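You operate a simulated robot arm through the tools that you are given. There is no shell and no other tool. Be economical: measure what you need, move in short steps, check, and stop when the job is done.

The job below is to be done with a simulated robot arm. You get a single attempt, and the scene is never put back.

## Task
Change the winder's cone to pink and set the dial to FAST.
Fine: free the thread first; the old cone goes on its peg in the rack; then hold the new thread.

The check looks at the end state, three seconds after you hand in, the way a careful person would. Anything else that was tipped, shoved, dropped, spilled or broken makes it a failure.

## Robot
A 6-joint arm with a two-finger parallel gripper, fixed in place. Base frame: the origin is at the foot of the arm, x ahead of it, y to its left, z up; the work surface is at about z = 780. Readings come in mm, rad, newtons and seconds.
With the tool pointing down near the work surface it reaches from about 320 to 740 mm from the base axis. Its first joint turns from -1.152 to 1.152 rad. Payload 2.45 kg.
Tool frame: the origin (TCP) lies between the finger pads and is the grasp point; the fingertips stand 24 mm ahead of it; z points along the fingers, y is the line along which they close. The gripper opens to 68 mm. The fingers are 17 mm wide and 10 mm thick; the gripper's body (40 by 70 mm) begins 41 mm behind the TCP.
Orientation is that of the tool frame in the base frame, as a unit quaternion [x, y, z, w]. With the fingers straight down and closing along the base's y, the tool's x points along the base's -x, its y along +y and its z along -z.

## Interface
- The arm moves only by the tool nudge_tool. Its argument "plan" is a list of rows, each a list of 3 entries, a list of its own where there are three numbers: the shift along the base's x, y, z in mm, then the turn, a rotation vector about the base's x, y, z in rad, then the closure, from 0 (fully open) to 1 (shut). In form: [[[dx, dy, dz], [ax, ay, az], claw], ...]. A call has 1 to 20 rows; each row shifts and turns the commanded pose from where the row before left it. A row lasts 0.2 s, in which the tool goes at most 50 mm and 0.15 rad; a call with a longer step from one row to the next is refused whole, and so is a gripper value outside its range. Where a pose cannot be reached the arm comes as near as it can. A force on the tool above 90 N (or 10 N above the force at the start of the call, whichever is more), or a blocked arm, ends the call early, and 0.2 s more pass. The fingers move at their own pace (about 108 mm/s each) and stop on an object; they squeeze with about 29 N. The grip force told is the motor's: it shows also when the fingers shut on nothing. Time passes only in rows, and 0.2 s behind the last, so rows that do not move let the fingers close. The reply holds the time, the measured pose of the TCP, the force on the tool along the base axes, the opening and the grip force, in the units named above and with some noise, with the torque about the TCP (base axes, N m) and any sound that the robot's microphone picked up.
- Cameras (640 x 400 px; columns grow to the right, rows downward): "scene" is fixed at [174.4, 432.8, 1447.2]; the picture's right is [-0.58, -0.81, 0.00], its down [-0.58, 0.41, -0.70] and it looks along [0.57, -0.41, -0.71] (base axes); focal length 318 px, centre (320, 200). "wrist" rides on the gripper at [84, 11, -75] in the tool frame; the picture's right is [-0.13, 0.99, 0.00], its down [-0.60, -0.08, -0.79] and it looks along [-0.79, -0.10, 0.61] (tool axes); focal length 251 px, centre (320, 200). There is no depth. A picture from a camera that has moved, and an enlarged one, comes with that camera's place and axes in the base frame and with its lens.
- get_image(camera): a new picture of that camera. It takes no simulated time.
- enlarge(camera, box): a new picture of the part [left, top, right, bottom] of that camera's present view, enlarged. It takes no simulated time.
- job_done(): hands the job in; it is judged then, once.

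Go step by step. Nothing tells you positions but the pictures and the camera data: compare them with the known pose of the tool, close in by small moves and look again before you grip or let go. The budget is 120 turns and 76 pictures, counting those below and the enlarged ones. Unless the task says otherwise, let go and move clear before handing in, and close with one line.

The tools are called after "Emit:" by a JSON object that holds its "fn" and its "kwargs". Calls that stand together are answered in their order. nudge_tool: Moves the arm, as the interface text tells. Its arguments: {"type":"object","properties":{"plan":{"type":"array","items":{"type":"array"}}},"required":["plan"]} The other tools are called the same way: get_image (camera) takes a picture; enlarge (camera, box) takes an enlarged picture of a part of a camera's view; job_done () hands the job in.

At the start:

```text
time_s: 0.0
ee_pos: [466.7, 157.2, 1139.8]
tcp_rot: [-0.001, 1.0, 0.001, 0.0]
force: [-0.8, -0.3, -0.3]
wrist_torque: [0.02, -0.01, 0.02]
finger_gap: 67.9
gripper_force: 0.1
```

scene: 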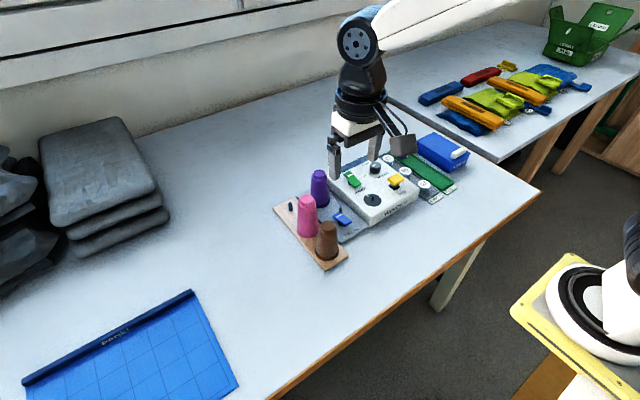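
wrist: 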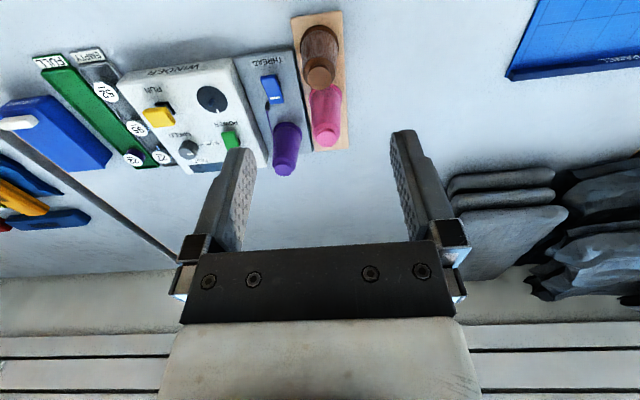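

I see a winder with a purple cone, a rack with pink and brown cones, and a free peg. I'll look closer at the device first.

Emit:
{"fn": "enlarge", "kwargs": {"camera": "scene", "box": [260, 130, 460, 280]}}

Emit:
{"fn": "enlarge", "kwargs": {"camera": "wrist", "box": [30, 0, 370, 200]}}

```text
2.67 times, centred on (360, 205) of scene
camera zoom: at [174.4, 432.8, 1447.2], right [-0.58, -0.81, 0.0], down [-0.58, 0.41, -0.7], along [0.57, -0.41, -0.71], focal length 848 px, centre (213, 187)
```

zoom: 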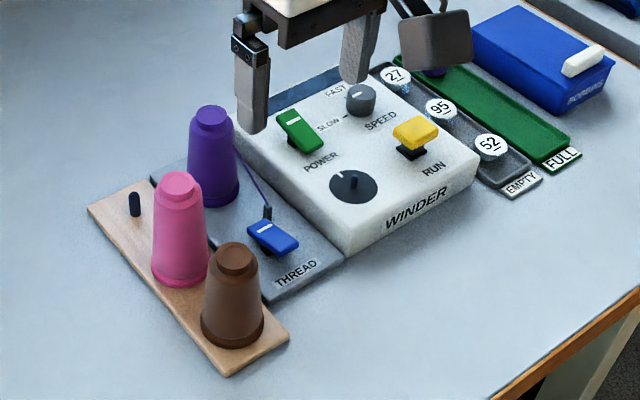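

```text
1.88 times, centred on (200, 100) of wrist
camera zoom: at [384.2, 169.0, 1216.0], right [0.13, 0.99, 0.0], down [0.6, -0.08, 0.79], along [0.79, -0.1, -0.61], focal length 473 px, centre (546, 388)
```

zoom: 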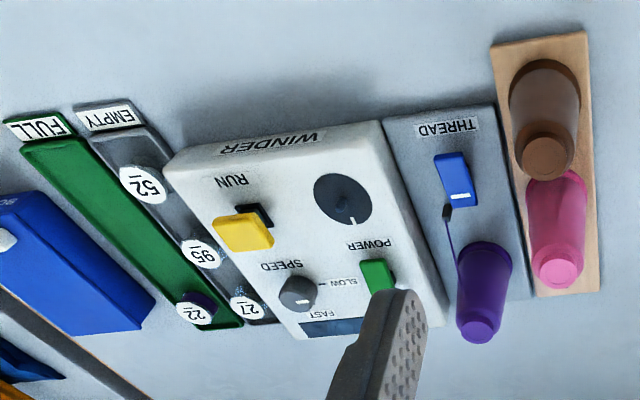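

Emit:
{"fn": "nudge_tool", "kwargs": {"plan": [[[-4, -15, -36], [0, 0, 0], 0], [[-4, -15, -36], [0, 0, 0], 0], [[-4, -15, -36], [0, 0, 0], 0], [[-4, -15, -36], [0, 0, 0], 0], [[-4, -15, -36], [0, 0, 0], 0]]}}

Emit:
{"fn": "get_image", "kwargs": {"camera": "wrist"}}

Emit:
{"fn": "enlarge", "kwargs": {"camera": "scene", "box": [270, 140, 430, 250]}}

```text
time_s: 1.2
ee_pos: [447.0, 83.0, 958.9]
tcp_rot: [0.0, 1.0, 0.001, 0.001]
force: [-0.1, -0.7, 0.3]
wrist_torque: [-0.01, 0.0, -0.02]
finger_gap: 68.2
gripper_force: 0.0
```

```text
71 pictures are left
camera wrist: at [363.7, 93.9, 1034.7], right [0.13, 0.99, 0.0], down [0.6, -0.08, 0.79], along [0.79, -0.1, -0.61], focal length 251 px, centre (320, 200)
```

wrist: 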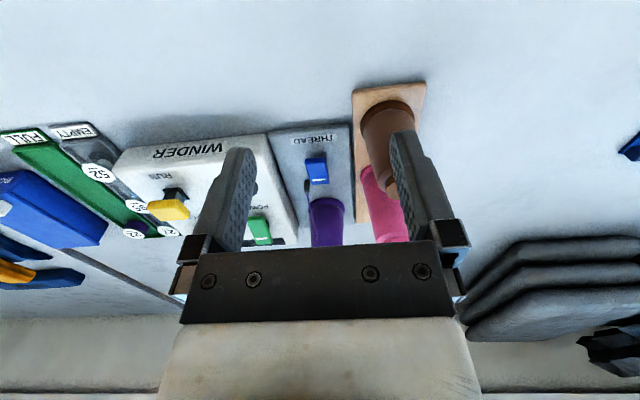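

```text
3.64 times, centred on (350, 195) of scene
camera zoom: at [174.4, 432.8, 1447.3], right [-0.58, -0.81, 0.0], down [-0.58, 0.41, -0.7], along [0.57, -0.41, -0.71], focal length 1156 px, centre (211, 218)
```

zoom: 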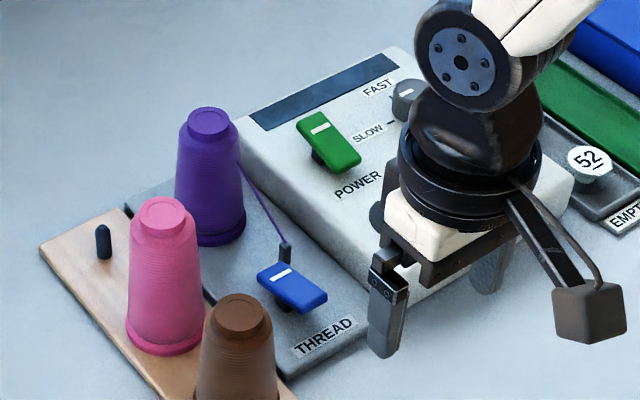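

Emit:
{"fn": "enlarge", "kwargs": {"camera": "wrist", "box": [250, 100, 410, 250]}}

Emit:
{"fn": "enlarge", "kwargs": {"camera": "scene", "box": [320, 180, 375, 240]}}

```text
2.67 times, centred on (330, 175) of wrist
camera zoom: at [363.7, 93.9, 1034.7], right [0.13, 0.99, 0.0], down [0.6, -0.08, 0.79], along [0.79, -0.1, -0.61], focal length 670 px, centre (293, 267)
```

zoom: 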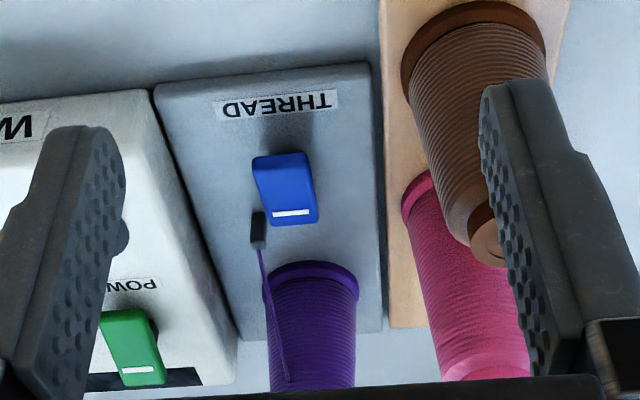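

```text
6.67 times, centred on (348, 210) of scene
camera zoom: at [174.4, 432.8, 1447.3], right [-0.58, -0.81, 0.0], down [-0.58, 0.41, -0.7], along [0.57, -0.41, -0.71], focal length 2120 px, centre (137, 133)
```

zoom: 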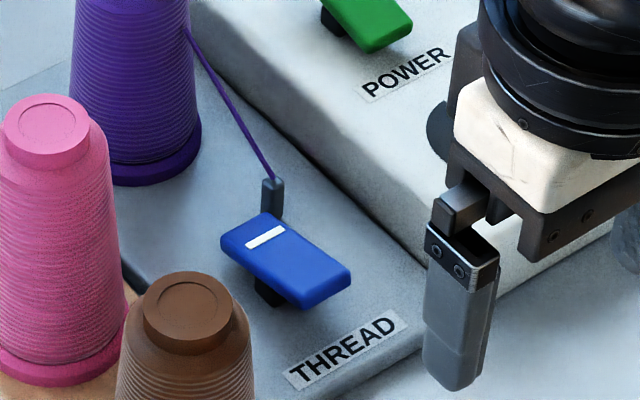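

The thread rocker (blue) sits around (583, 63), near end raised (~z 831) and far, marked end pressed. I'll close the fingers and hover over its near end.

Emit:
{"fn": "nudge_tool", "kwargs": {"plan": [[[30, -5, -10], [0, 0, 0], 1], [[30, -5, -10], [0, 0, 0], 1], [[30, -5, -10], [0, 0, 0], 1], [[28, -5, -15], [0, 0, 0], 1], [[0, 0, -20], [0, 0, 0], 1], [[0, 0, -22], [0, 0, 0], 1]]}}

Emit:
{"fn": "enlarge", "kwargs": {"camera": "scene", "box": [290, 150, 410, 250]}}

Emit:
{"fn": "get_image", "kwargs": {"camera": "wrist"}}

```text
time_s: 2.6
ee_pos: [564.4, 61.6, 872.2]
tcp_rot: [0.0, 1.0, 0.001, 0.0]
force: [-0.9, -0.1, -0.6]
wrist_torque: [0.01, 0.0, -0.04]
finger_gap: 0.2
gripper_force: 23.6
```

```text
4.00 times, centred on (350, 200) of scene
camera zoom: at [174.4, 432.8, 1447.2], right [-0.58, -0.81, 0.0], down [-0.58, 0.41, -0.7], along [0.57, -0.41, -0.71], focal length 1272 px, centre (200, 200)
```

zoom: 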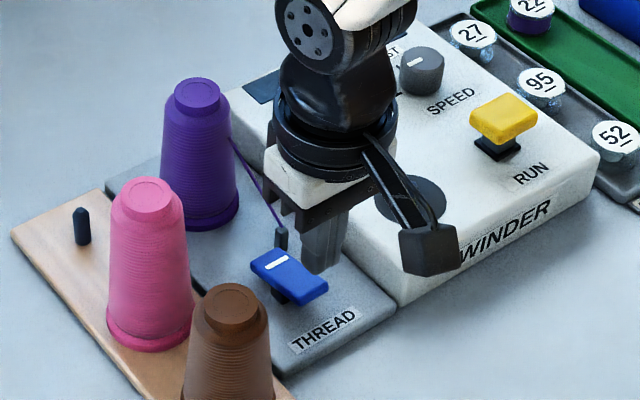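

```text
66 pictures are left
camera wrist: at [482.5, 73.5, 948.1], right [0.13, 0.99, 0.0], down [0.6, -0.08, 0.79], along [0.79, -0.1, -0.61], focal length 251 px, centre (320, 200)
```

wrist: 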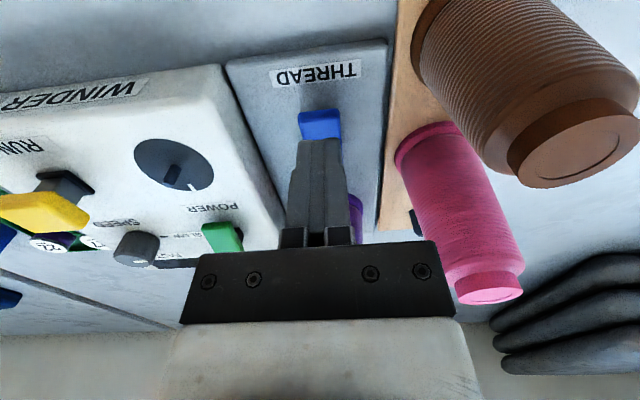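

The finger is over the near end, in line. I'll press down in small steps.

Emit:
{"fn": "nudge_tool", "kwargs": {"plan": [[[1, 1, -8], [0, 0, 0], 1], [[0, 0, -6], [0, 0, 0], 1], [[0, 0, -4], [0, 0, 0], 1], [[0, 0, -4], [0, 0, 0], 1]]}}

Emit:
{"fn": "enlarge", "kwargs": {"camera": "scene", "box": [320, 180, 375, 240]}}

```text
time_s: 3.6
ee_pos: [566.2, 64.1, 850.7]
tcp_rot: [0.001, 1.0, -0.001, 0.0]
force: [0.3, 0.4, 0.0]
wrist_torque: [0.03, -0.02, 0.04]
finger_gap: 0.0
gripper_force: 23.1
```

```text
6.67 times, centred on (348, 210) of scene
camera zoom: at [174.4, 432.8, 1447.2], right [-0.58, -0.81, 0.0], down [-0.58, 0.41, -0.7], along [0.57, -0.41, -0.71], focal length 2120 px, centre (137, 133)
```

zoom: 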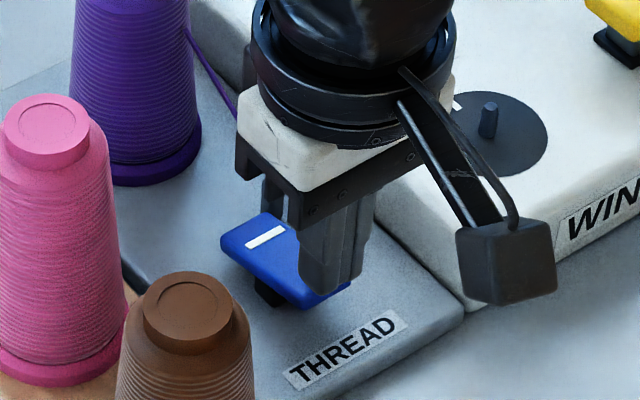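

Fingertips are now just above the paddle with no contact force yet; keep pressing in small steps.

Emit:
{"fn": "nudge_tool", "kwargs": {"plan": [[[0, 0, -4], [0, 0, 0], 1], [[0, 0, -4], [0, 0, 0], 1], [[0, 0, -4], [0, 0, 0], 1]]}}

Emit:
{"fn": "enlarge", "kwargs": {"camera": "scene", "box": [320, 180, 375, 240]}}

```text
time_s: 4.4
ee_pos: [566.5, 64.0, 838.4]
tcp_rot: [0.0, 1.0, -0.001, 0.001]
force: [-0.5, -0.1, 0.6]
wrist_torque: [-0.02, 0.02, 0.01]
finger_gap: 0.0
gripper_force: 23.9
```

```text
6.67 times, centred on (348, 210) of scene
camera zoom: at [174.4, 432.8, 1447.3], right [-0.58, -0.81, 0.0], down [-0.58, 0.41, -0.7], along [0.57, -0.41, -0.71], focal length 2120 px, centre (137, 133)
```

zoom: 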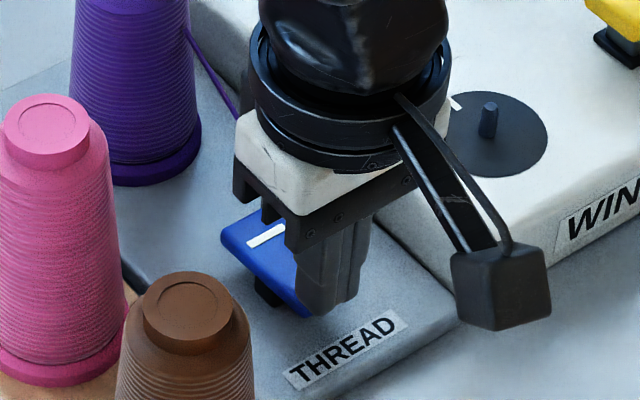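

Emit:
{"fn": "enlarge", "kwargs": {"camera": "wrist", "box": [230, 20, 410, 240]}}

```text
1.82 times, centred on (320, 130) of wrist
camera zoom: at [483.3, 75.1, 914.8], right [0.13, 0.99, 0.0], down [0.6, -0.08, 0.79], along [0.79, -0.1, -0.61], focal length 457 px, centre (320, 327)
```

zoom: 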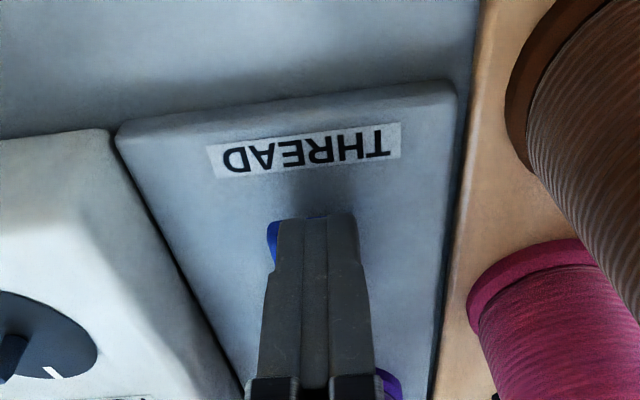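

Barely any force; the paddle may be tilting freely. I'll go a few mm lower and watch.

Emit:
{"fn": "nudge_tool", "kwargs": {"plan": [[[0, -2, -3], [0, 0, 0], 1], [[0, 0, -3], [0, 0, 0], 1]]}}

Emit:
{"fn": "enlarge", "kwargs": {"camera": "scene", "box": [320, 180, 375, 240]}}

```text
time_s: 5.0
ee_pos: [566.4, 62.2, 833.0]
tcp_rot: [0.001, 1.0, 0.001, 0.0]
force: [-0.2, -0.5, 1.0]
wrist_torque: [0.02, -0.01, -0.02]
finger_gap: 0.0
gripper_force: 23.8
```

```text
6.67 times, centred on (348, 210) of scene
camera zoom: at [174.4, 432.8, 1447.2], right [-0.58, -0.81, 0.0], down [-0.58, 0.41, -0.7], along [0.57, -0.41, -0.71], focal length 2120 px, centre (137, 133)
```

zoom: 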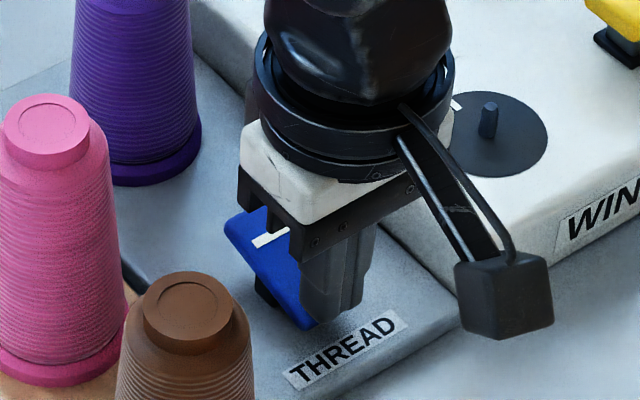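

The paddle is tilting under a light force. Continue until it flips.

Emit:
{"fn": "nudge_tool", "kwargs": {"plan": [[[0, 0, -3], [0, 0, 0], 1], [[0, 0, -3], [0, 0, 0], 1], [[0, 0, 0], [0, 0, 0], 1]]}}

Emit:
{"fn": "enlarge", "kwargs": {"camera": "scene", "box": [320, 180, 375, 240]}}

```text
time_s: 5.8
ee_pos: [566.5, 62.8, 829.9]
tcp_rot: [-0.001, 1.0, 0.0, 0.001]
force: [-24.7, -2.0, 55.9]
wrist_torque: [-0.04, 0.14, -0.1]
finger_gap: 0.0
gripper_force: 23.1
```

```text
6.67 times, centred on (348, 210) of scene
camera zoom: at [172.7, 432.6, 1447.5], right [-0.58, -0.81, 0.0], down [-0.58, 0.41, -0.7], along [0.57, -0.41, -0.71], focal length 2120 px, centre (137, 133)
```

zoom: 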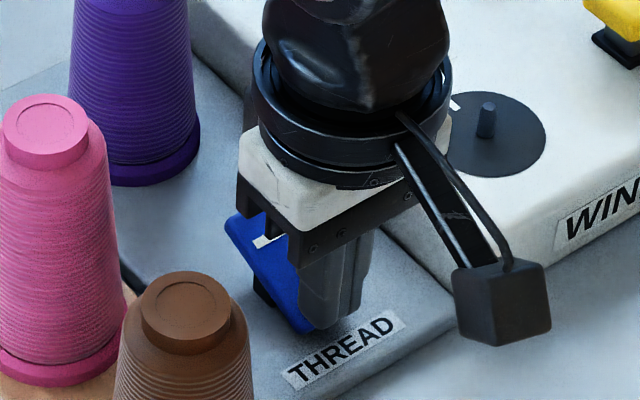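

It hit its end stop (56 N). Lift away and look.

Emit:
{"fn": "nudge_tool", "kwargs": {"plan": [[[0, 0, 6], [0, 0, 0], 1], [[0, 0, 30], [0, 0, 0], 1], [[-20, 0, 40], [0, 0, 0], 1], [[-30, 0, 30], [0, 0, 0], 0.5]]}}

Emit:
{"fn": "enlarge", "kwargs": {"camera": "scene", "box": [290, 150, 410, 250]}}

Emit:
{"fn": "enlarge", "kwargs": {"camera": "wrist", "box": [200, 0, 420, 200]}}

```text
time_s: 6.8
ee_pos: [515.7, 61.6, 933.0]
tcp_rot: [0.0, 1.0, -0.001, 0.0]
force: [-0.7, -0.8, 0.0]
wrist_torque: [-0.02, 0.01, -0.01]
finger_gap: 33.9
gripper_force: 0.1
```

```text
4.00 times, centred on (350, 200) of scene
camera zoom: at [174.4, 432.8, 1447.3], right [-0.58, -0.81, 0.0], down [-0.58, 0.41, -0.7], along [0.57, -0.41, -0.71], focal length 1272 px, centre (200, 200)
```

zoom: 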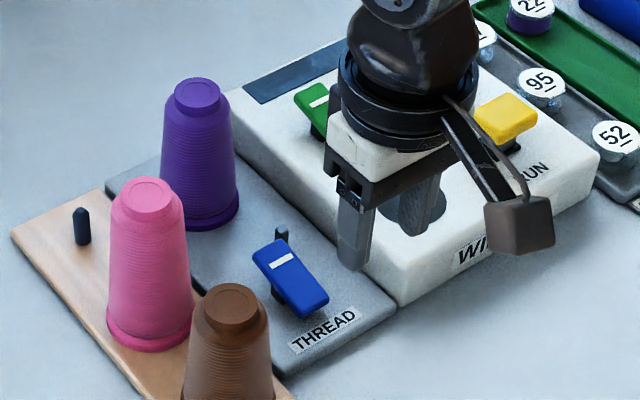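

```text
2.00 times, centred on (310, 100) of wrist
camera zoom: at [433.2, 73.0, 1008.9], right [0.13, 0.99, 0.0], down [0.6, -0.08, 0.79], along [0.79, -0.1, -0.61], focal length 503 px, centre (340, 400)
```

zoom: 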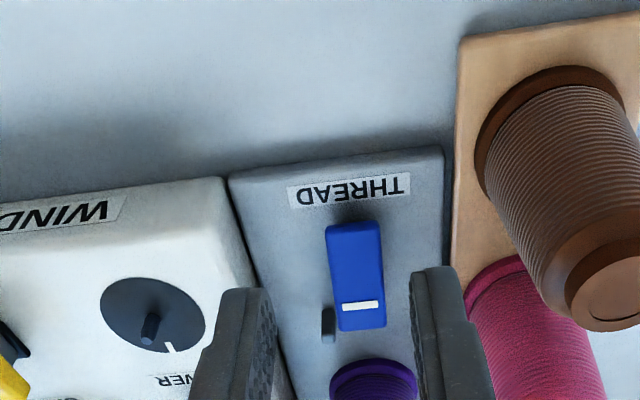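

Thread is released. Now move above the purple cone (about (688, 67), top ~907) with open fingers and check alignment.

Emit:
{"fn": "nudge_tool", "kwargs": {"plan": [[[20, 1, 25], [0, 0, 0], 0], [[40, 1, 7], [0, 0, 0], 0], [[40, 1, 0], [0, 0, 0], 0], [[40, 1, 0], [0, 0, 0], 0], [[32, 1, 0], [0, 0, 0], 0], [[0, 0, 0], [0, 0, 0], 0]]}}

Emit:
{"fn": "get_image", "kwargs": {"camera": "wrist"}}

Emit:
{"fn": "enlarge", "kwargs": {"camera": "scene", "box": [270, 120, 390, 220]}}

```text
time_s: 8.2
ee_pos: [688.7, 67.4, 964.8]
tcp_rot: [0.0, 1.0, 0.0, 0.001]
force: [-0.9, 0.2, 0.0]
wrist_torque: [0.01, 0.0, 0.0]
finger_gap: 68.2
gripper_force: 0.0
```

```text
58 pictures are left
camera wrist: at [606.0, 78.2, 1040.7], right [0.13, 0.99, 0.0], down [0.6, -0.08, 0.79], along [0.79, -0.1, -0.61], focal length 251 px, centre (320, 200)
```

wrist: 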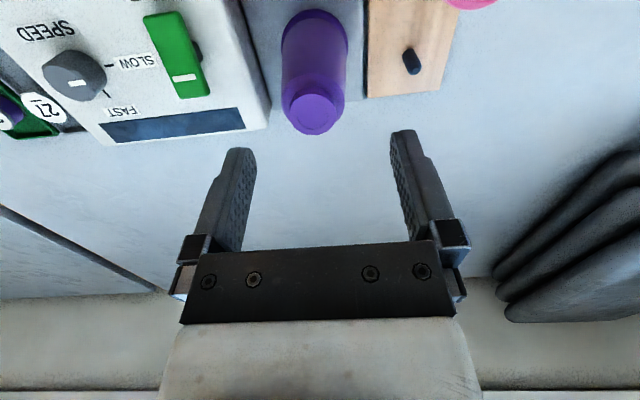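

```text
4.00 times, centred on (330, 170) of scene
camera zoom: at [174.4, 432.8, 1447.2], right [-0.58, -0.81, 0.0], down [-0.58, 0.41, -0.7], along [0.57, -0.41, -0.71], focal length 1272 px, centre (280, 320)
```

zoom: 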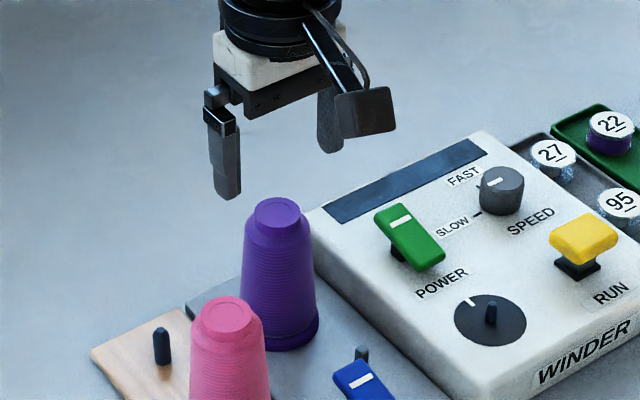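

Triangulated purple cone: (692.5, 63), top ~908; free peg at about (716, 145). Align and descend around the cone.

Emit:
{"fn": "nudge_tool", "kwargs": {"plan": [[[4, -4, -10], [0, 0, 0], 0], [[0, 0, -20], [0, 0, 0], 0], [[0, 0, -20], [0, 0, 0], 0], [[0, 0, -20], [0, 0, 0], 0]]}}

Emit:
{"fn": "get_image", "kwargs": {"camera": "wrist"}}

Emit:
{"fn": "enlarge", "kwargs": {"camera": "scene", "box": [270, 120, 390, 220]}}

```text
time_s: 9.2
ee_pos: [691.5, 63.2, 895.0]
tcp_rot: [0.0, 1.0, 0.0, 0.002]
force: [0.8, -0.4, -0.2]
wrist_torque: [0.03, 0.03, -0.02]
finger_gap: 68.0
gripper_force: 0.1
```

```text
56 pictures are left
camera wrist: at [609.0, 74.1, 971.1], right [0.13, 0.99, 0.0], down [0.6, -0.08, 0.79], along [0.79, -0.1, -0.61], focal length 251 px, centre (320, 200)
```

wrist: 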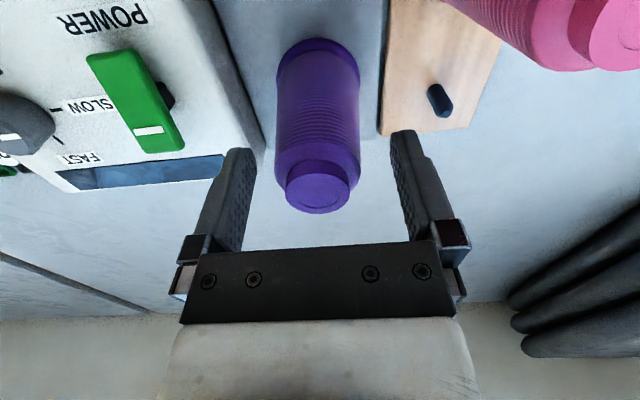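

```text
4.00 times, centred on (330, 170) of scene
camera zoom: at [174.4, 432.8, 1447.2], right [-0.58, -0.81, 0.0], down [-0.58, 0.41, -0.7], along [0.57, -0.41, -0.71], focal length 1272 px, centre (280, 320)
```

zoom: 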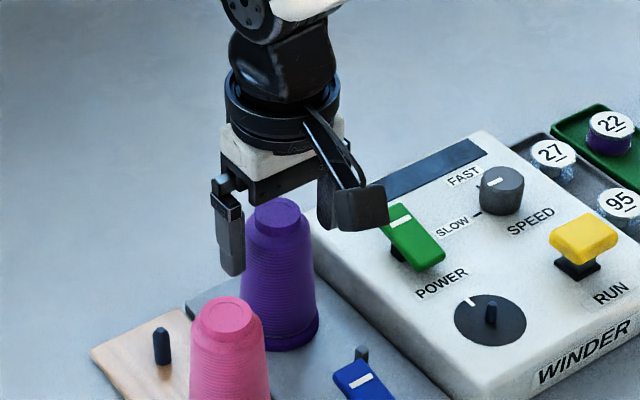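

Centred in y, x within a few mm. Descend a bit more and grip.

Emit:
{"fn": "nudge_tool", "kwargs": {"plan": [[[-1, 0, -12], [0, 0, 0], 0], [[0, 0, 0], [0, 0, 0], 0.5], [[0, 0, 0], [0, 0, 0], 1], [[0, 0, 0], [0, 0, 0], 1]]}}

Emit:
{"fn": "get_image", "kwargs": {"camera": "wrist"}}

```text
time_s: 10.2
ee_pos: [690.6, 63.5, 885.0]
tcp_rot: [0.0, 1.0, 0.0, 0.001]
force: [0.1, -0.4, 1.2]
wrist_torque: [-0.01, -0.07, -0.07]
finger_gap: 46.4
gripper_force: 28.7
```

```text
54 pictures are left
camera wrist: at [607.9, 73.9, 959.4], right [0.13, 0.99, 0.0], down [0.6, -0.08, 0.79], along [0.79, -0.1, -0.61], focal length 251 px, centre (320, 200)
```

wrist: 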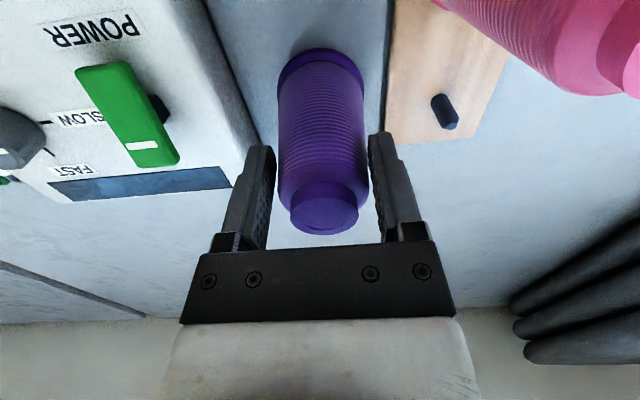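

Gripped (46 mm). Lift straight up.

Emit:
{"fn": "nudge_tool", "kwargs": {"plan": [[[0, 0, 8], [0, 0, 0], 1], [[0, 0, 15], [0, 0, 0], 1], [[0, 0, 20], [0, 0, 0], 1], [[0, 0, 25], [0, 0, 0], 1], [[0, 0, 25], [0, 0, 0], 1]]}}

Emit:
{"fn": "get_image", "kwargs": {"camera": "wrist"}}

Emit:
{"fn": "enlarge", "kwargs": {"camera": "scene", "box": [270, 100, 390, 240]}}

```text
time_s: 11.4
ee_pos: [692.8, 63.3, 975.9]
tcp_rot: [-0.001, 1.0, -0.001, 0.001]
force: [0.1, 0.7, -1.2]
wrist_torque: [0.01, -0.02, 0.06]
finger_gap: 46.1
gripper_force: 28.7
```

```text
53 pictures are left
camera wrist: at [608.4, 74.1, 1052.1], right [0.13, 0.99, 0.0], down [0.6, -0.08, 0.79], along [0.79, -0.1, -0.61], focal length 251 px, centre (320, 200)
```

wrist: 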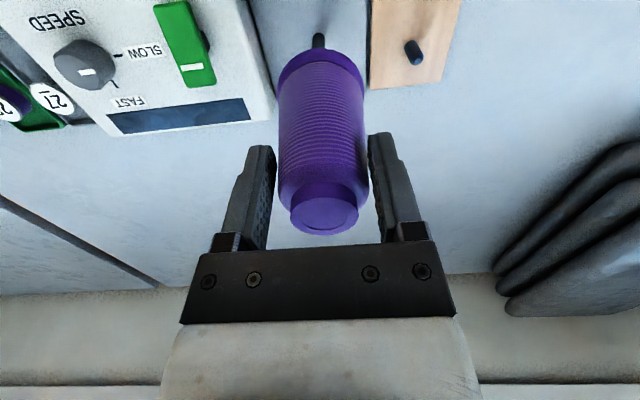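

```text
2.86 times, centred on (330, 170) of scene
camera zoom: at [174.4, 432.8, 1447.2], right [-0.58, -0.81, 0.0], down [-0.58, 0.41, -0.7], along [0.57, -0.41, -0.71], focal length 908 px, centre (291, 286)
```

zoom: 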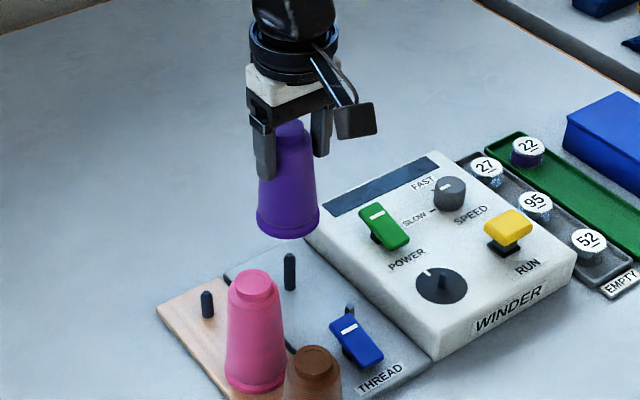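

The cone is clear of the spindle. Move over to above the rack's free peg near (714, 145) and check reach and alignment.

Emit:
{"fn": "nudge_tool", "kwargs": {"plan": [[[6, 21, 0], [0, 0, 0], 1], [[6, 21, 0], [0, 0, 0], 1], [[6, 20, 0], [0, 0, 0], 1], [[5, 20, 0], [0, 0, 0], 1], [[0, 0, 0], [0, 0, 0], 1]]}}

Emit:
{"fn": "enlarge", "kwargs": {"camera": "scene", "box": [260, 120, 360, 240]}}

Emit:
{"fn": "get_image", "kwargs": {"camera": "wrist"}}

```text
time_s: 12.6
ee_pos: [714.0, 145.9, 976.2]
tcp_rot: [0.0, 1.0, 0.0, 0.0]
force: [-0.5, 1.2, -1.6]
wrist_torque: [0.0, 0.03, 0.03]
finger_gap: 46.2
gripper_force: 29.0
```

```text
3.33 times, centred on (310, 180) of scene
camera zoom: at [174.4, 432.8, 1447.2], right [-0.58, -0.81, 0.0], down [-0.58, 0.41, -0.7], along [0.57, -0.41, -0.71], focal length 1060 px, centre (353, 267)
```

zoom: 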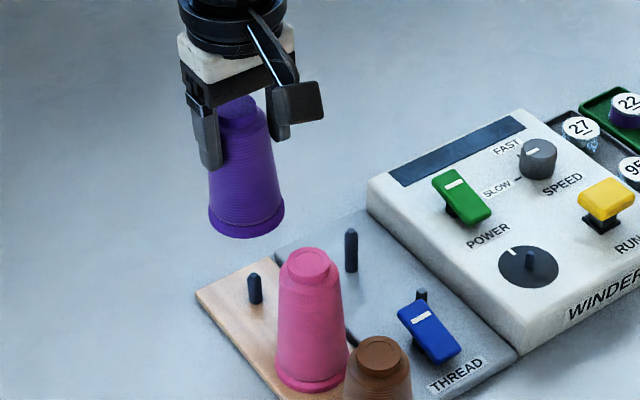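

```text
50 pictures are left
camera wrist: at [631.1, 156.5, 1051.9], right [0.13, 0.99, 0.0], down [0.6, -0.08, 0.79], along [0.79, -0.1, -0.61], focal length 251 px, centre (320, 200)
```

wrist: 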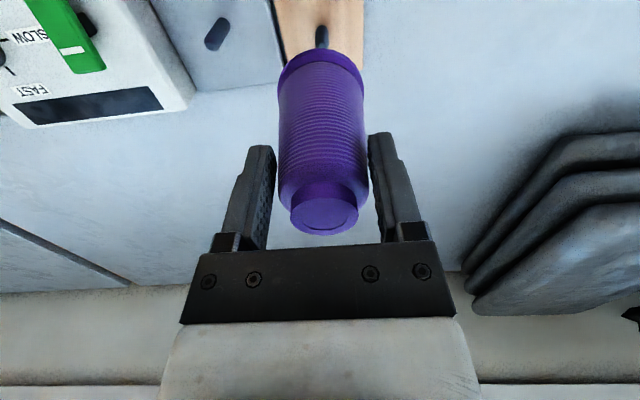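

Emit:
{"fn": "enlarge", "kwargs": {"camera": "wrist", "box": [270, 0, 370, 60]}}

Emit:
{"fn": "enlarge", "kwargs": {"camera": "scene", "box": [310, 175, 380, 235]}}

Emit:
{"fn": "enlarge", "kwargs": {"camera": "scene", "box": [310, 175, 380, 235]}}

```text
6.40 times, centred on (320, 30) of wrist
camera zoom: at [631.1, 156.5, 1051.9], right [0.13, 0.99, 0.0], down [0.6, -0.08, 0.79], along [0.79, -0.1, -0.61], focal length 1609 px, centre (320, 1288)
```

zoom: 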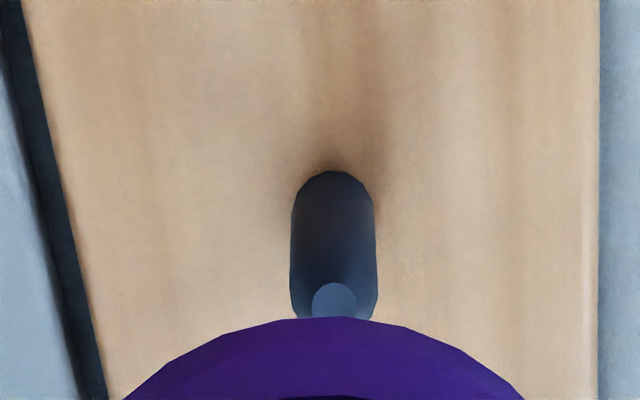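

```text
6.67 times, centred on (345, 205) of scene
camera zoom: at [174.4, 432.8, 1447.2], right [-0.58, -0.81, 0.0], down [-0.58, 0.41, -0.7], along [0.57, -0.41, -0.71], focal length 2120 px, centre (153, 167)
```

zoom: 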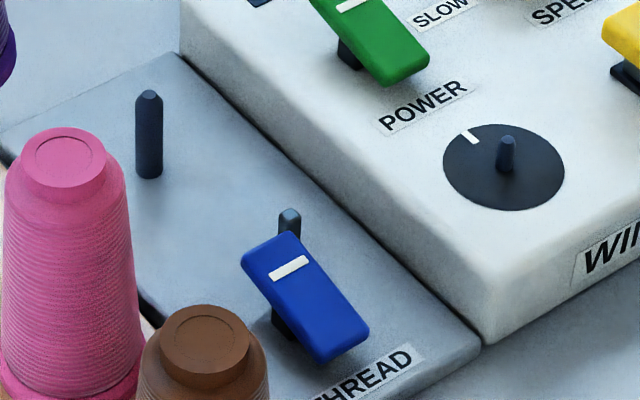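

```text
6.67 times, centred on (345, 205) of scene
camera zoom: at [174.4, 432.8, 1447.2], right [-0.58, -0.81, 0.0], down [-0.58, 0.41, -0.7], along [0.57, -0.41, -0.71], focal length 2120 px, centre (153, 167)
```

zoom: 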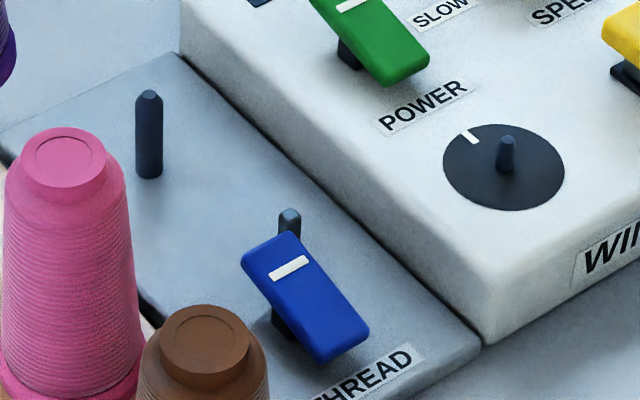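

Emit:
{"fn": "enlarge", "kwargs": {"camera": "scene", "box": [285, 160, 355, 220]}}

```text
6.67 times, centred on (320, 190) of scene
camera zoom: at [174.4, 432.8, 1447.2], right [-0.58, -0.81, 0.0], down [-0.58, 0.41, -0.7], along [0.57, -0.41, -0.71], focal length 2120 px, centre (320, 267)
```

zoom: 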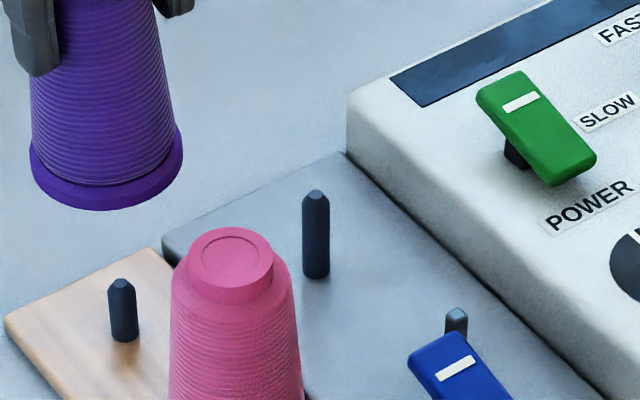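

Rack board runs parallel to x with its centre at y≈148; combining both cameras I want a shift of about (-2, +2). I'll apply it, lower to just above the peg tip and check again.

Emit:
{"fn": "nudge_tool", "kwargs": {"plan": [[[-2, 2, 0], [0, 0, 0], 1], [[0, 0, -20], [0, 0, 0], 1], [[0, 0, -20], [0, 0, 0], 1], [[0, 0, -10], [0, 0, 0], 1], [[0, 0, 0], [0, 0, 0], 1]]}}

Emit:
{"fn": "enlarge", "kwargs": {"camera": "scene", "box": [270, 150, 340, 210]}}

Emit:
{"fn": "enlarge", "kwargs": {"camera": "wrist", "box": [260, 0, 380, 80]}}

```text
time_s: 13.8
ee_pos: [711.7, 146.1, 926.2]
tcp_rot: [0.0, 1.0, 0.0, 0.001]
force: [0.5, -0.7, -1.5]
wrist_torque: [0.0, 0.01, 0.02]
finger_gap: 46.1
gripper_force: 28.9
```

```text
6.67 times, centred on (305, 180) of scene
camera zoom: at [174.4, 432.8, 1447.2], right [-0.58, -0.81, 0.0], down [-0.58, 0.41, -0.7], along [0.57, -0.41, -0.71], focal length 2120 px, centre (420, 333)
```

zoom: 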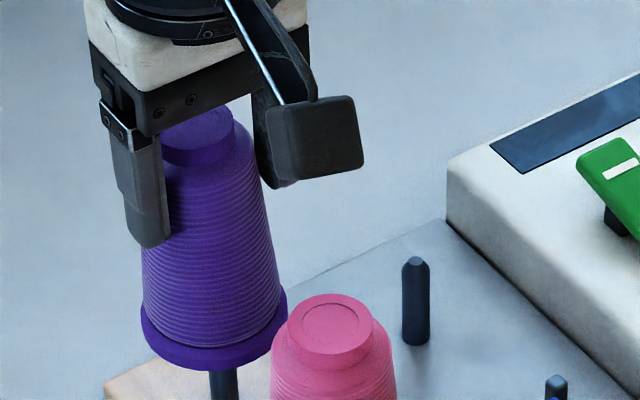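

```text
5.00 times, centred on (320, 40) of wrist
camera zoom: at [629.4, 157.6, 1001.9], right [0.13, 0.99, 0.0], down [0.6, -0.08, 0.79], along [0.79, -0.1, -0.61], focal length 1257 px, centre (320, 1000)
```

zoom: 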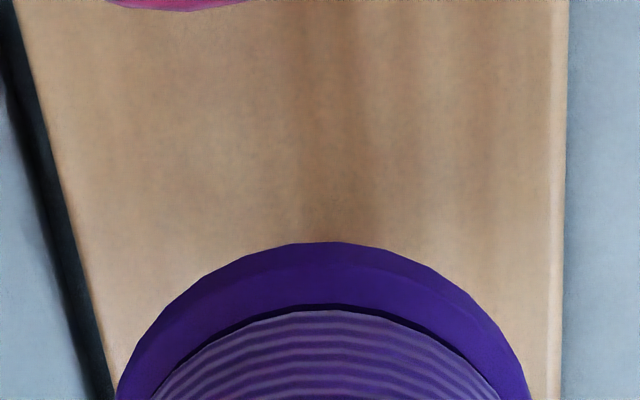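

Scene view shows the cone base directly over the peg (within ~1 mm sideways). Lower slowly, watching the force.

Emit:
{"fn": "nudge_tool", "kwargs": {"plan": [[[0, 0, -6], [0, 0, 0], 1], [[0, 0, -5], [0, 0, 0], 1], [[0, 0, -5], [0, 0, 0], 1]]}}

Emit:
{"fn": "enlarge", "kwargs": {"camera": "scene", "box": [270, 150, 340, 210]}}

```text
time_s: 14.6
ee_pos: [712.3, 146.5, 910.6]
tcp_rot: [0.0, 1.0, 0.0, 0.001]
force: [-0.5, -0.3, -0.7]
wrist_torque: [-0.03, 0.0, 0.0]
finger_gap: 46.5
gripper_force: 29.3
```

```text
6.67 times, centred on (305, 180) of scene
camera zoom: at [174.4, 432.8, 1447.2], right [-0.58, -0.81, 0.0], down [-0.58, 0.41, -0.7], along [0.57, -0.41, -0.71], focal length 2120 px, centre (420, 333)
```

zoom: 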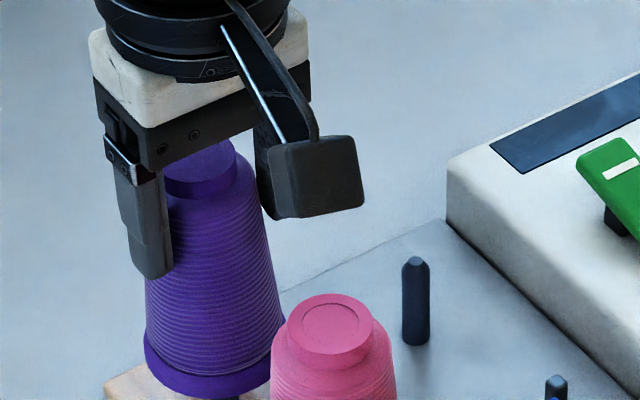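

Emit:
{"fn": "nudge_tool", "kwargs": {"plan": [[[0, 0, -4], [0, 0, 0], 1], [[0, 0, -4], [0, 0, 0], 1]]}}

```text
time_s: 15.2
ee_pos: [712.1, 148.0, 902.4]
tcp_rot: [0.0, 1.0, 0.001, 0.0]
force: [-0.7, -0.4, -2.1]
wrist_torque: [0.0, 0.02, -0.02]
finger_gap: 46.5
gripper_force: 28.8
```

No contact (force is just the cone's weight), so the peg should be inside. Continue down.

Emit:
{"fn": "nudge_tool", "kwargs": {"plan": [[[0, 0, -4], [0, 0, 0], 1], [[0, 0, -4], [0, 0, 0], 1], [[0, 0, -4], [0, 0, 0], 1]]}}

Emit:
{"fn": "enlarge", "kwargs": {"camera": "scene", "box": [270, 165, 340, 225]}}

Emit:
{"fn": "enlarge", "kwargs": {"camera": "wrist", "box": [220, 0, 420, 260]}}

```text
time_s: 16.0
ee_pos: [712.1, 147.2, 890.4]
tcp_rot: [0.0, 1.0, 0.0, 0.0]
force: [0.3, -0.8, -0.7]
wrist_torque: [0.03, 0.05, 0.04]
finger_gap: 46.3
gripper_force: 29.0
```

```text
6.67 times, centred on (305, 195) of scene
camera zoom: at [174.4, 432.8, 1447.2], right [-0.58, -0.81, 0.0], down [-0.58, 0.41, -0.7], along [0.57, -0.41, -0.71], focal length 2120 px, centre (420, 233)
```

zoom: 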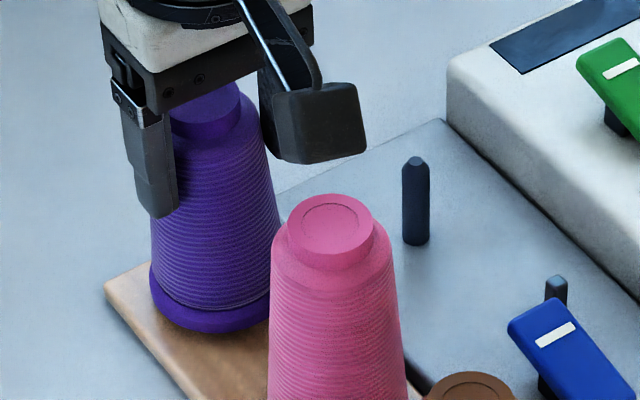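

```text
1.54 times, centred on (320, 130) of wrist
camera zoom: at [628.9, 157.8, 965.6], right [0.13, 0.99, 0.0], down [0.6, -0.08, 0.79], along [0.79, -0.1, -0.61], focal length 387 px, centre (320, 308)
```

zoom: 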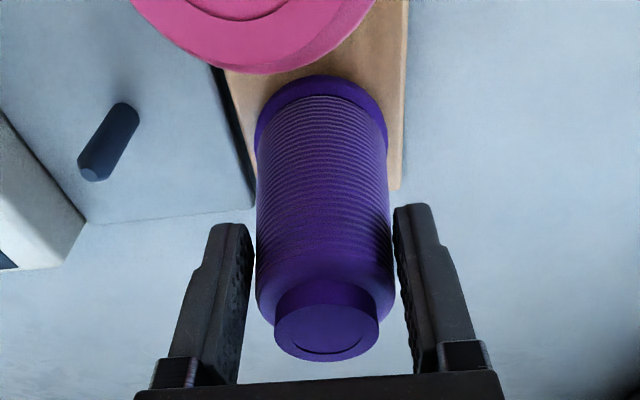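

The cone is sliding onto the peg. Continue to seat.

Emit:
{"fn": "nudge_tool", "kwargs": {"plan": [[[0, 0, -3], [0, 0, 0], 1], [[0, 0, -3], [0, 0, 0], 1], [[0, 0, -2], [0, 0, 0], 1]]}}

```text
time_s: 16.8
ee_pos: [712.1, 146.7, 881.6]
tcp_rot: [0.001, 1.0, 0.0, 0.002]
force: [-0.2, 0.1, -1.8]
wrist_torque: [0.01, 0.0, -0.01]
finger_gap: 46.1
gripper_force: 28.8
```

Emit:
{"fn": "nudge_tool", "kwargs": {"plan": [[[0, 0, -2], [0, 0, 0], 1], [[0, 0, -2], [0, 0, 0], 1]]}}

Emit:
{"fn": "enlarge", "kwargs": {"camera": "scene", "box": [270, 165, 340, 225]}}

```text
time_s: 17.4
ee_pos: [712.9, 147.2, 882.7]
tcp_rot: [-0.001, 1.0, 0.001, 0.002]
force: [-13.7, -5.7, 28.7]
wrist_torque: [0.19, 0.61, 0.22]
finger_gap: 46.1
gripper_force: 29.1
```

```text
6.67 times, centred on (305, 195) of scene
camera zoom: at [173.4, 432.5, 1447.5], right [-0.58, -0.81, 0.0], down [-0.58, 0.41, -0.7], along [0.57, -0.41, -0.71], focal length 2120 px, centre (420, 233)
```

zoom: 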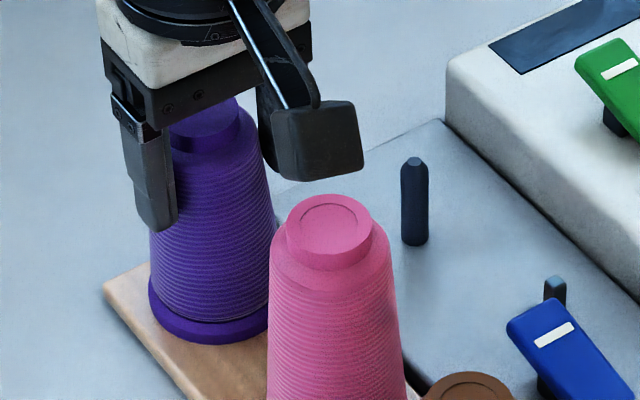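

Contact at the seated height (rack level equals cone base). Relieve slightly, open, and rise straight up.

Emit:
{"fn": "nudge_tool", "kwargs": {"plan": [[[0, 0, 2], [0, 0, 0], 1], [[0, 0, 0], [0, 0, 0], 0.6], [[0, 0, 0], [0, 0, 0], 0], [[0, 0, 0], [0, 0, 0], 0], [[0, 0, 15], [0, 0, 0], 0], [[0, 0, 25], [0, 0, 0], 0], [[0, 0, 40], [0, 0, 0], 0]]}}

Emit:
{"fn": "enlarge", "kwargs": {"camera": "scene", "box": [260, 150, 380, 250]}}

Emit:
{"fn": "get_image", "kwargs": {"camera": "wrist"}}

```text
time_s: 19.0
ee_pos: [711.3, 147.1, 960.0]
tcp_rot: [0.0, 1.0, 0.0, 0.0]
force: [-0.2, -0.4, -0.1]
wrist_torque: [-0.01, 0.03, -0.03]
finger_gap: 67.8
gripper_force: 0.1
```

```text
4.00 times, centred on (320, 200) of scene
camera zoom: at [174.4, 432.8, 1447.3], right [-0.58, -0.81, 0.0], down [-0.58, 0.41, -0.7], along [0.57, -0.41, -0.71], focal length 1272 px, centre (320, 200)
```

zoom: 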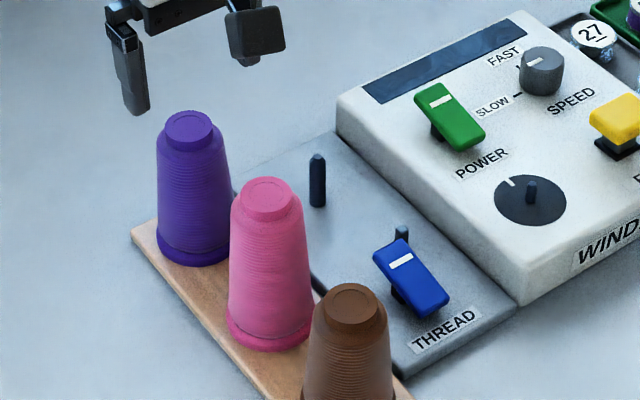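

```text
38 pictures are left
camera wrist: at [628.5, 157.9, 1036.3], right [0.13, 0.99, 0.0], down [0.6, -0.08, 0.79], along [0.79, -0.1, -0.61], focal length 251 px, centre (320, 200)
```

wrist: 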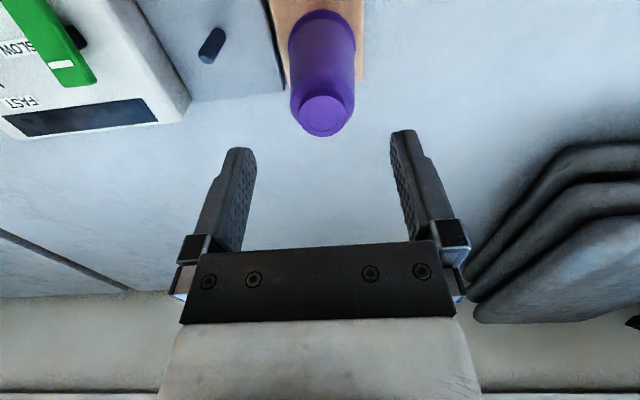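

Purple is upright on its peg. Next move over the pink cone (about (627, 148)) and check alignment.

Emit:
{"fn": "nudge_tool", "kwargs": {"plan": [[[-40, 0, 2], [0, 0, 0], 0], [[-44, 0, 0], [0, 0, 0], 0], [[0, 0, 0], [0, 0, 0], 0]]}}

Emit:
{"fn": "get_image", "kwargs": {"camera": "wrist"}}

```text
time_s: 19.8
ee_pos: [629.0, 147.8, 961.9]
tcp_rot: [-0.001, 1.0, -0.001, 0.001]
force: [0.3, -0.4, 0.6]
wrist_torque: [-0.01, 0.01, 0.0]
finger_gap: 68.0
gripper_force: 0.1
```

```text
37 pictures are left
camera wrist: at [545.1, 158.2, 1037.8], right [0.13, 0.99, 0.0], down [0.6, -0.08, 0.79], along [0.79, -0.1, -0.61], focal length 251 px, centre (320, 200)
```

wrist: 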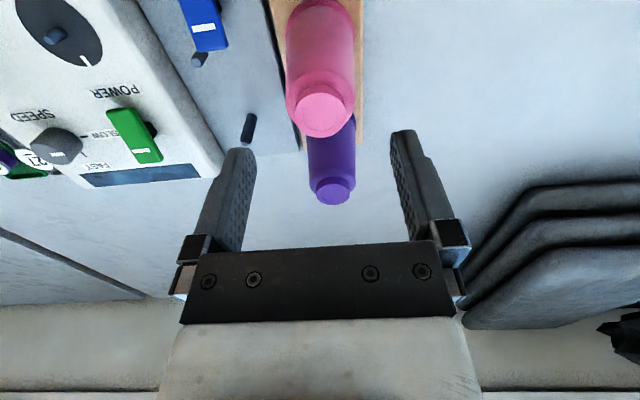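

Pink centre about (626, 149). Align and descend.

Emit:
{"fn": "nudge_tool", "kwargs": {"plan": [[[-2, 1, -15], [0, 0, 0], 0], [[0, 0, -20], [0, 0, 0], 0], [[0, 0, -20], [0, 0, 0], 0], [[0, 0, -10], [0, 0, 0], 0]]}}

Emit:
{"fn": "get_image", "kwargs": {"camera": "wrist"}}

Emit:
{"fn": "enlarge", "kwargs": {"camera": "scene", "box": [260, 150, 380, 250]}}

```text
time_s: 20.8
ee_pos: [626.7, 146.3, 897.0]
tcp_rot: [0.0, 1.0, 0.0, 0.001]
force: [-0.3, -0.5, 0.2]
wrist_torque: [-0.02, 0.03, -0.01]
finger_gap: 67.8
gripper_force: 0.2
```

```text
36 pictures are left
camera wrist: at [543.4, 158.4, 972.3], right [0.13, 0.99, 0.0], down [0.6, -0.08, 0.79], along [0.79, -0.1, -0.61], focal length 251 px, centre (320, 200)
```

wrist: 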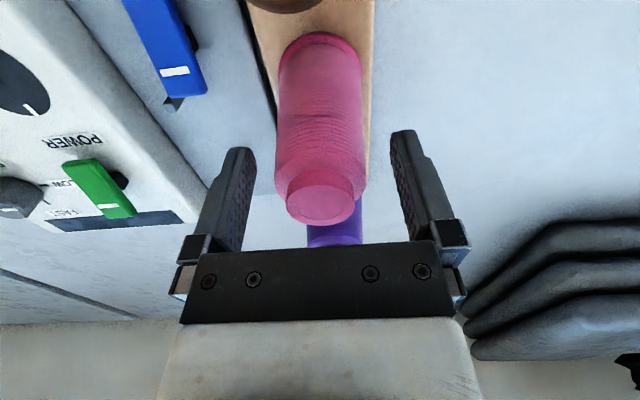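

```text
4.00 times, centred on (320, 200) of scene
camera zoom: at [174.4, 432.8, 1447.2], right [-0.58, -0.81, 0.0], down [-0.58, 0.41, -0.7], along [0.57, -0.41, -0.71], focal length 1272 px, centre (320, 200)
```

zoom: 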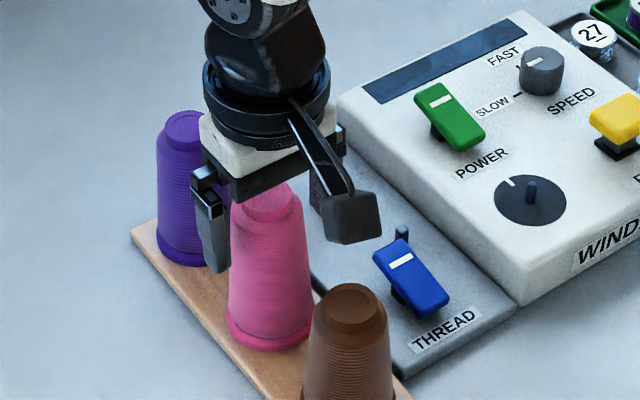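

Well centred. Descend a little and grip.

Emit:
{"fn": "nudge_tool", "kwargs": {"plan": [[[0, 0, -8], [0, 0, 0], 0], [[0, 0, 0], [0, 0, 0], 0.5], [[0, 0, 0], [0, 0, 0], 1], [[0, 0, 0], [0, 0, 0], 1], [[0, 0, 0], [0, 0, 0], 1]]}}

```text
time_s: 22.0
ee_pos: [627.0, 148.0, 890.9]
tcp_rot: [0.0, 1.0, -0.001, 0.001]
force: [-0.4, -2.6, 2.4]
wrist_torque: [-0.11, -0.02, 0.01]
finger_gap: 47.0
gripper_force: 29.0
```

Emit:
{"fn": "nudge_tool", "kwargs": {"plan": [[[0, 0, 8], [0, 0, 0], 1], [[0, 0, 15], [0, 0, 0], 1], [[0, 0, 20], [0, 0, 0], 1], [[0, 0, 25], [0, 0, 0], 1], [[0, 0, 25], [0, 0, 0], 1]]}}

Emit:
{"fn": "enlarge", "kwargs": {"camera": "scene", "box": [260, 110, 380, 230]}}

Emit:
{"fn": "enlarge", "kwargs": {"camera": "wrist", "box": [220, 0, 420, 125]}}

```text
time_s: 23.2
ee_pos: [627.2, 148.1, 983.3]
tcp_rot: [0.0, 1.0, 0.0, 0.0]
force: [0.1, -1.0, -1.1]
wrist_torque: [-0.02, 0.02, 0.03]
finger_gap: 47.1
gripper_force: 29.1
```

```text
3.33 times, centred on (320, 170) of scene
camera zoom: at [174.4, 432.8, 1447.2], right [-0.58, -0.81, 0.0], down [-0.58, 0.41, -0.7], along [0.57, -0.41, -0.71], focal length 1060 px, centre (320, 300)
```

zoom: 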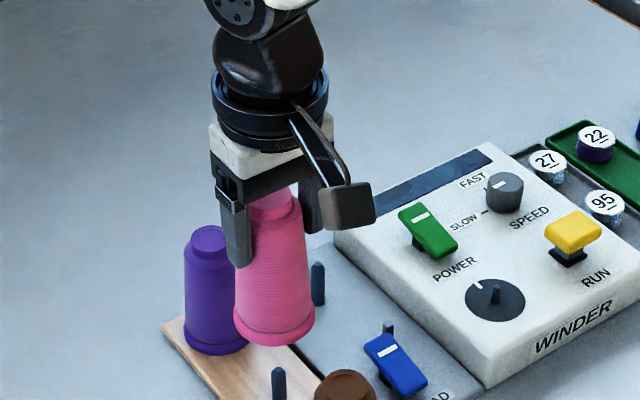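

```text
3.20 times, centred on (320, 62) of wrist
camera zoom: at [543.5, 159.2, 1058.9], right [0.13, 0.99, 0.0], down [0.6, -0.08, 0.79], along [0.79, -0.1, -0.61], focal length 805 px, centre (320, 640)
```

zoom: 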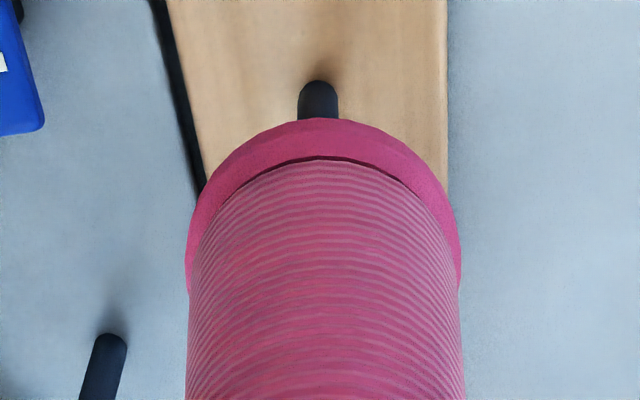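

Pink is off its peg. Carry it over to the winder spindle around (692, 63).

Emit:
{"fn": "nudge_tool", "kwargs": {"plan": [[[8, -22, 0], [0, 0, 0], 1], [[17, -21, 0], [0, 0, 0], 1], [[20, -21, 0], [0, 0, 0], 1], [[20, -20, 0], [0, 0, 0], 1], [[0, 0, 0], [0, 0, 0], 1], [[0, 0, 0], [0, 0, 0], 1]]}}

Emit:
{"fn": "enlarge", "kwargs": {"camera": "wrist", "box": [220, 0, 420, 125]}}

Emit:
{"fn": "enlarge", "kwargs": {"camera": "scene", "box": [290, 130, 370, 210]}}

```text
time_s: 24.6
ee_pos: [690.2, 65.0, 982.2]
tcp_rot: [0.0, 1.0, 0.0, 0.0]
force: [0.3, -0.2, -1.9]
wrist_torque: [0.01, 0.02, -0.02]
finger_gap: 46.9
gripper_force: 28.3
```

```text
3.20 times, centred on (320, 62) of wrist
camera zoom: at [608.1, 75.3, 1058.4], right [0.13, 0.99, 0.0], down [0.6, -0.08, 0.79], along [0.79, -0.1, -0.61], focal length 805 px, centre (320, 640)
```

zoom: 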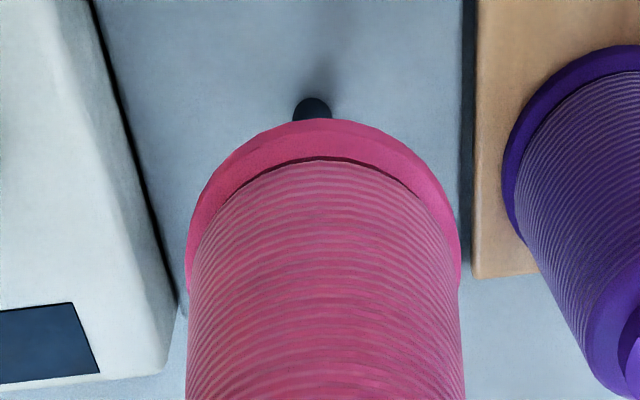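

```text
5.00 times, centred on (330, 170) of scene
camera zoom: at [174.4, 432.8, 1447.2], right [-0.58, -0.81, 0.0], down [-0.58, 0.41, -0.7], along [0.57, -0.41, -0.71], focal length 1590 px, centre (270, 350)
```

zoom: 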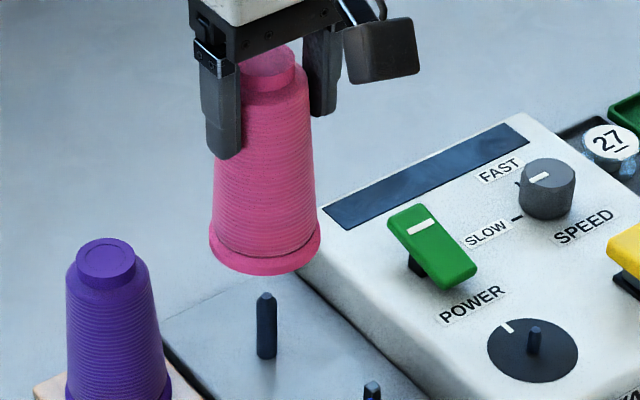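

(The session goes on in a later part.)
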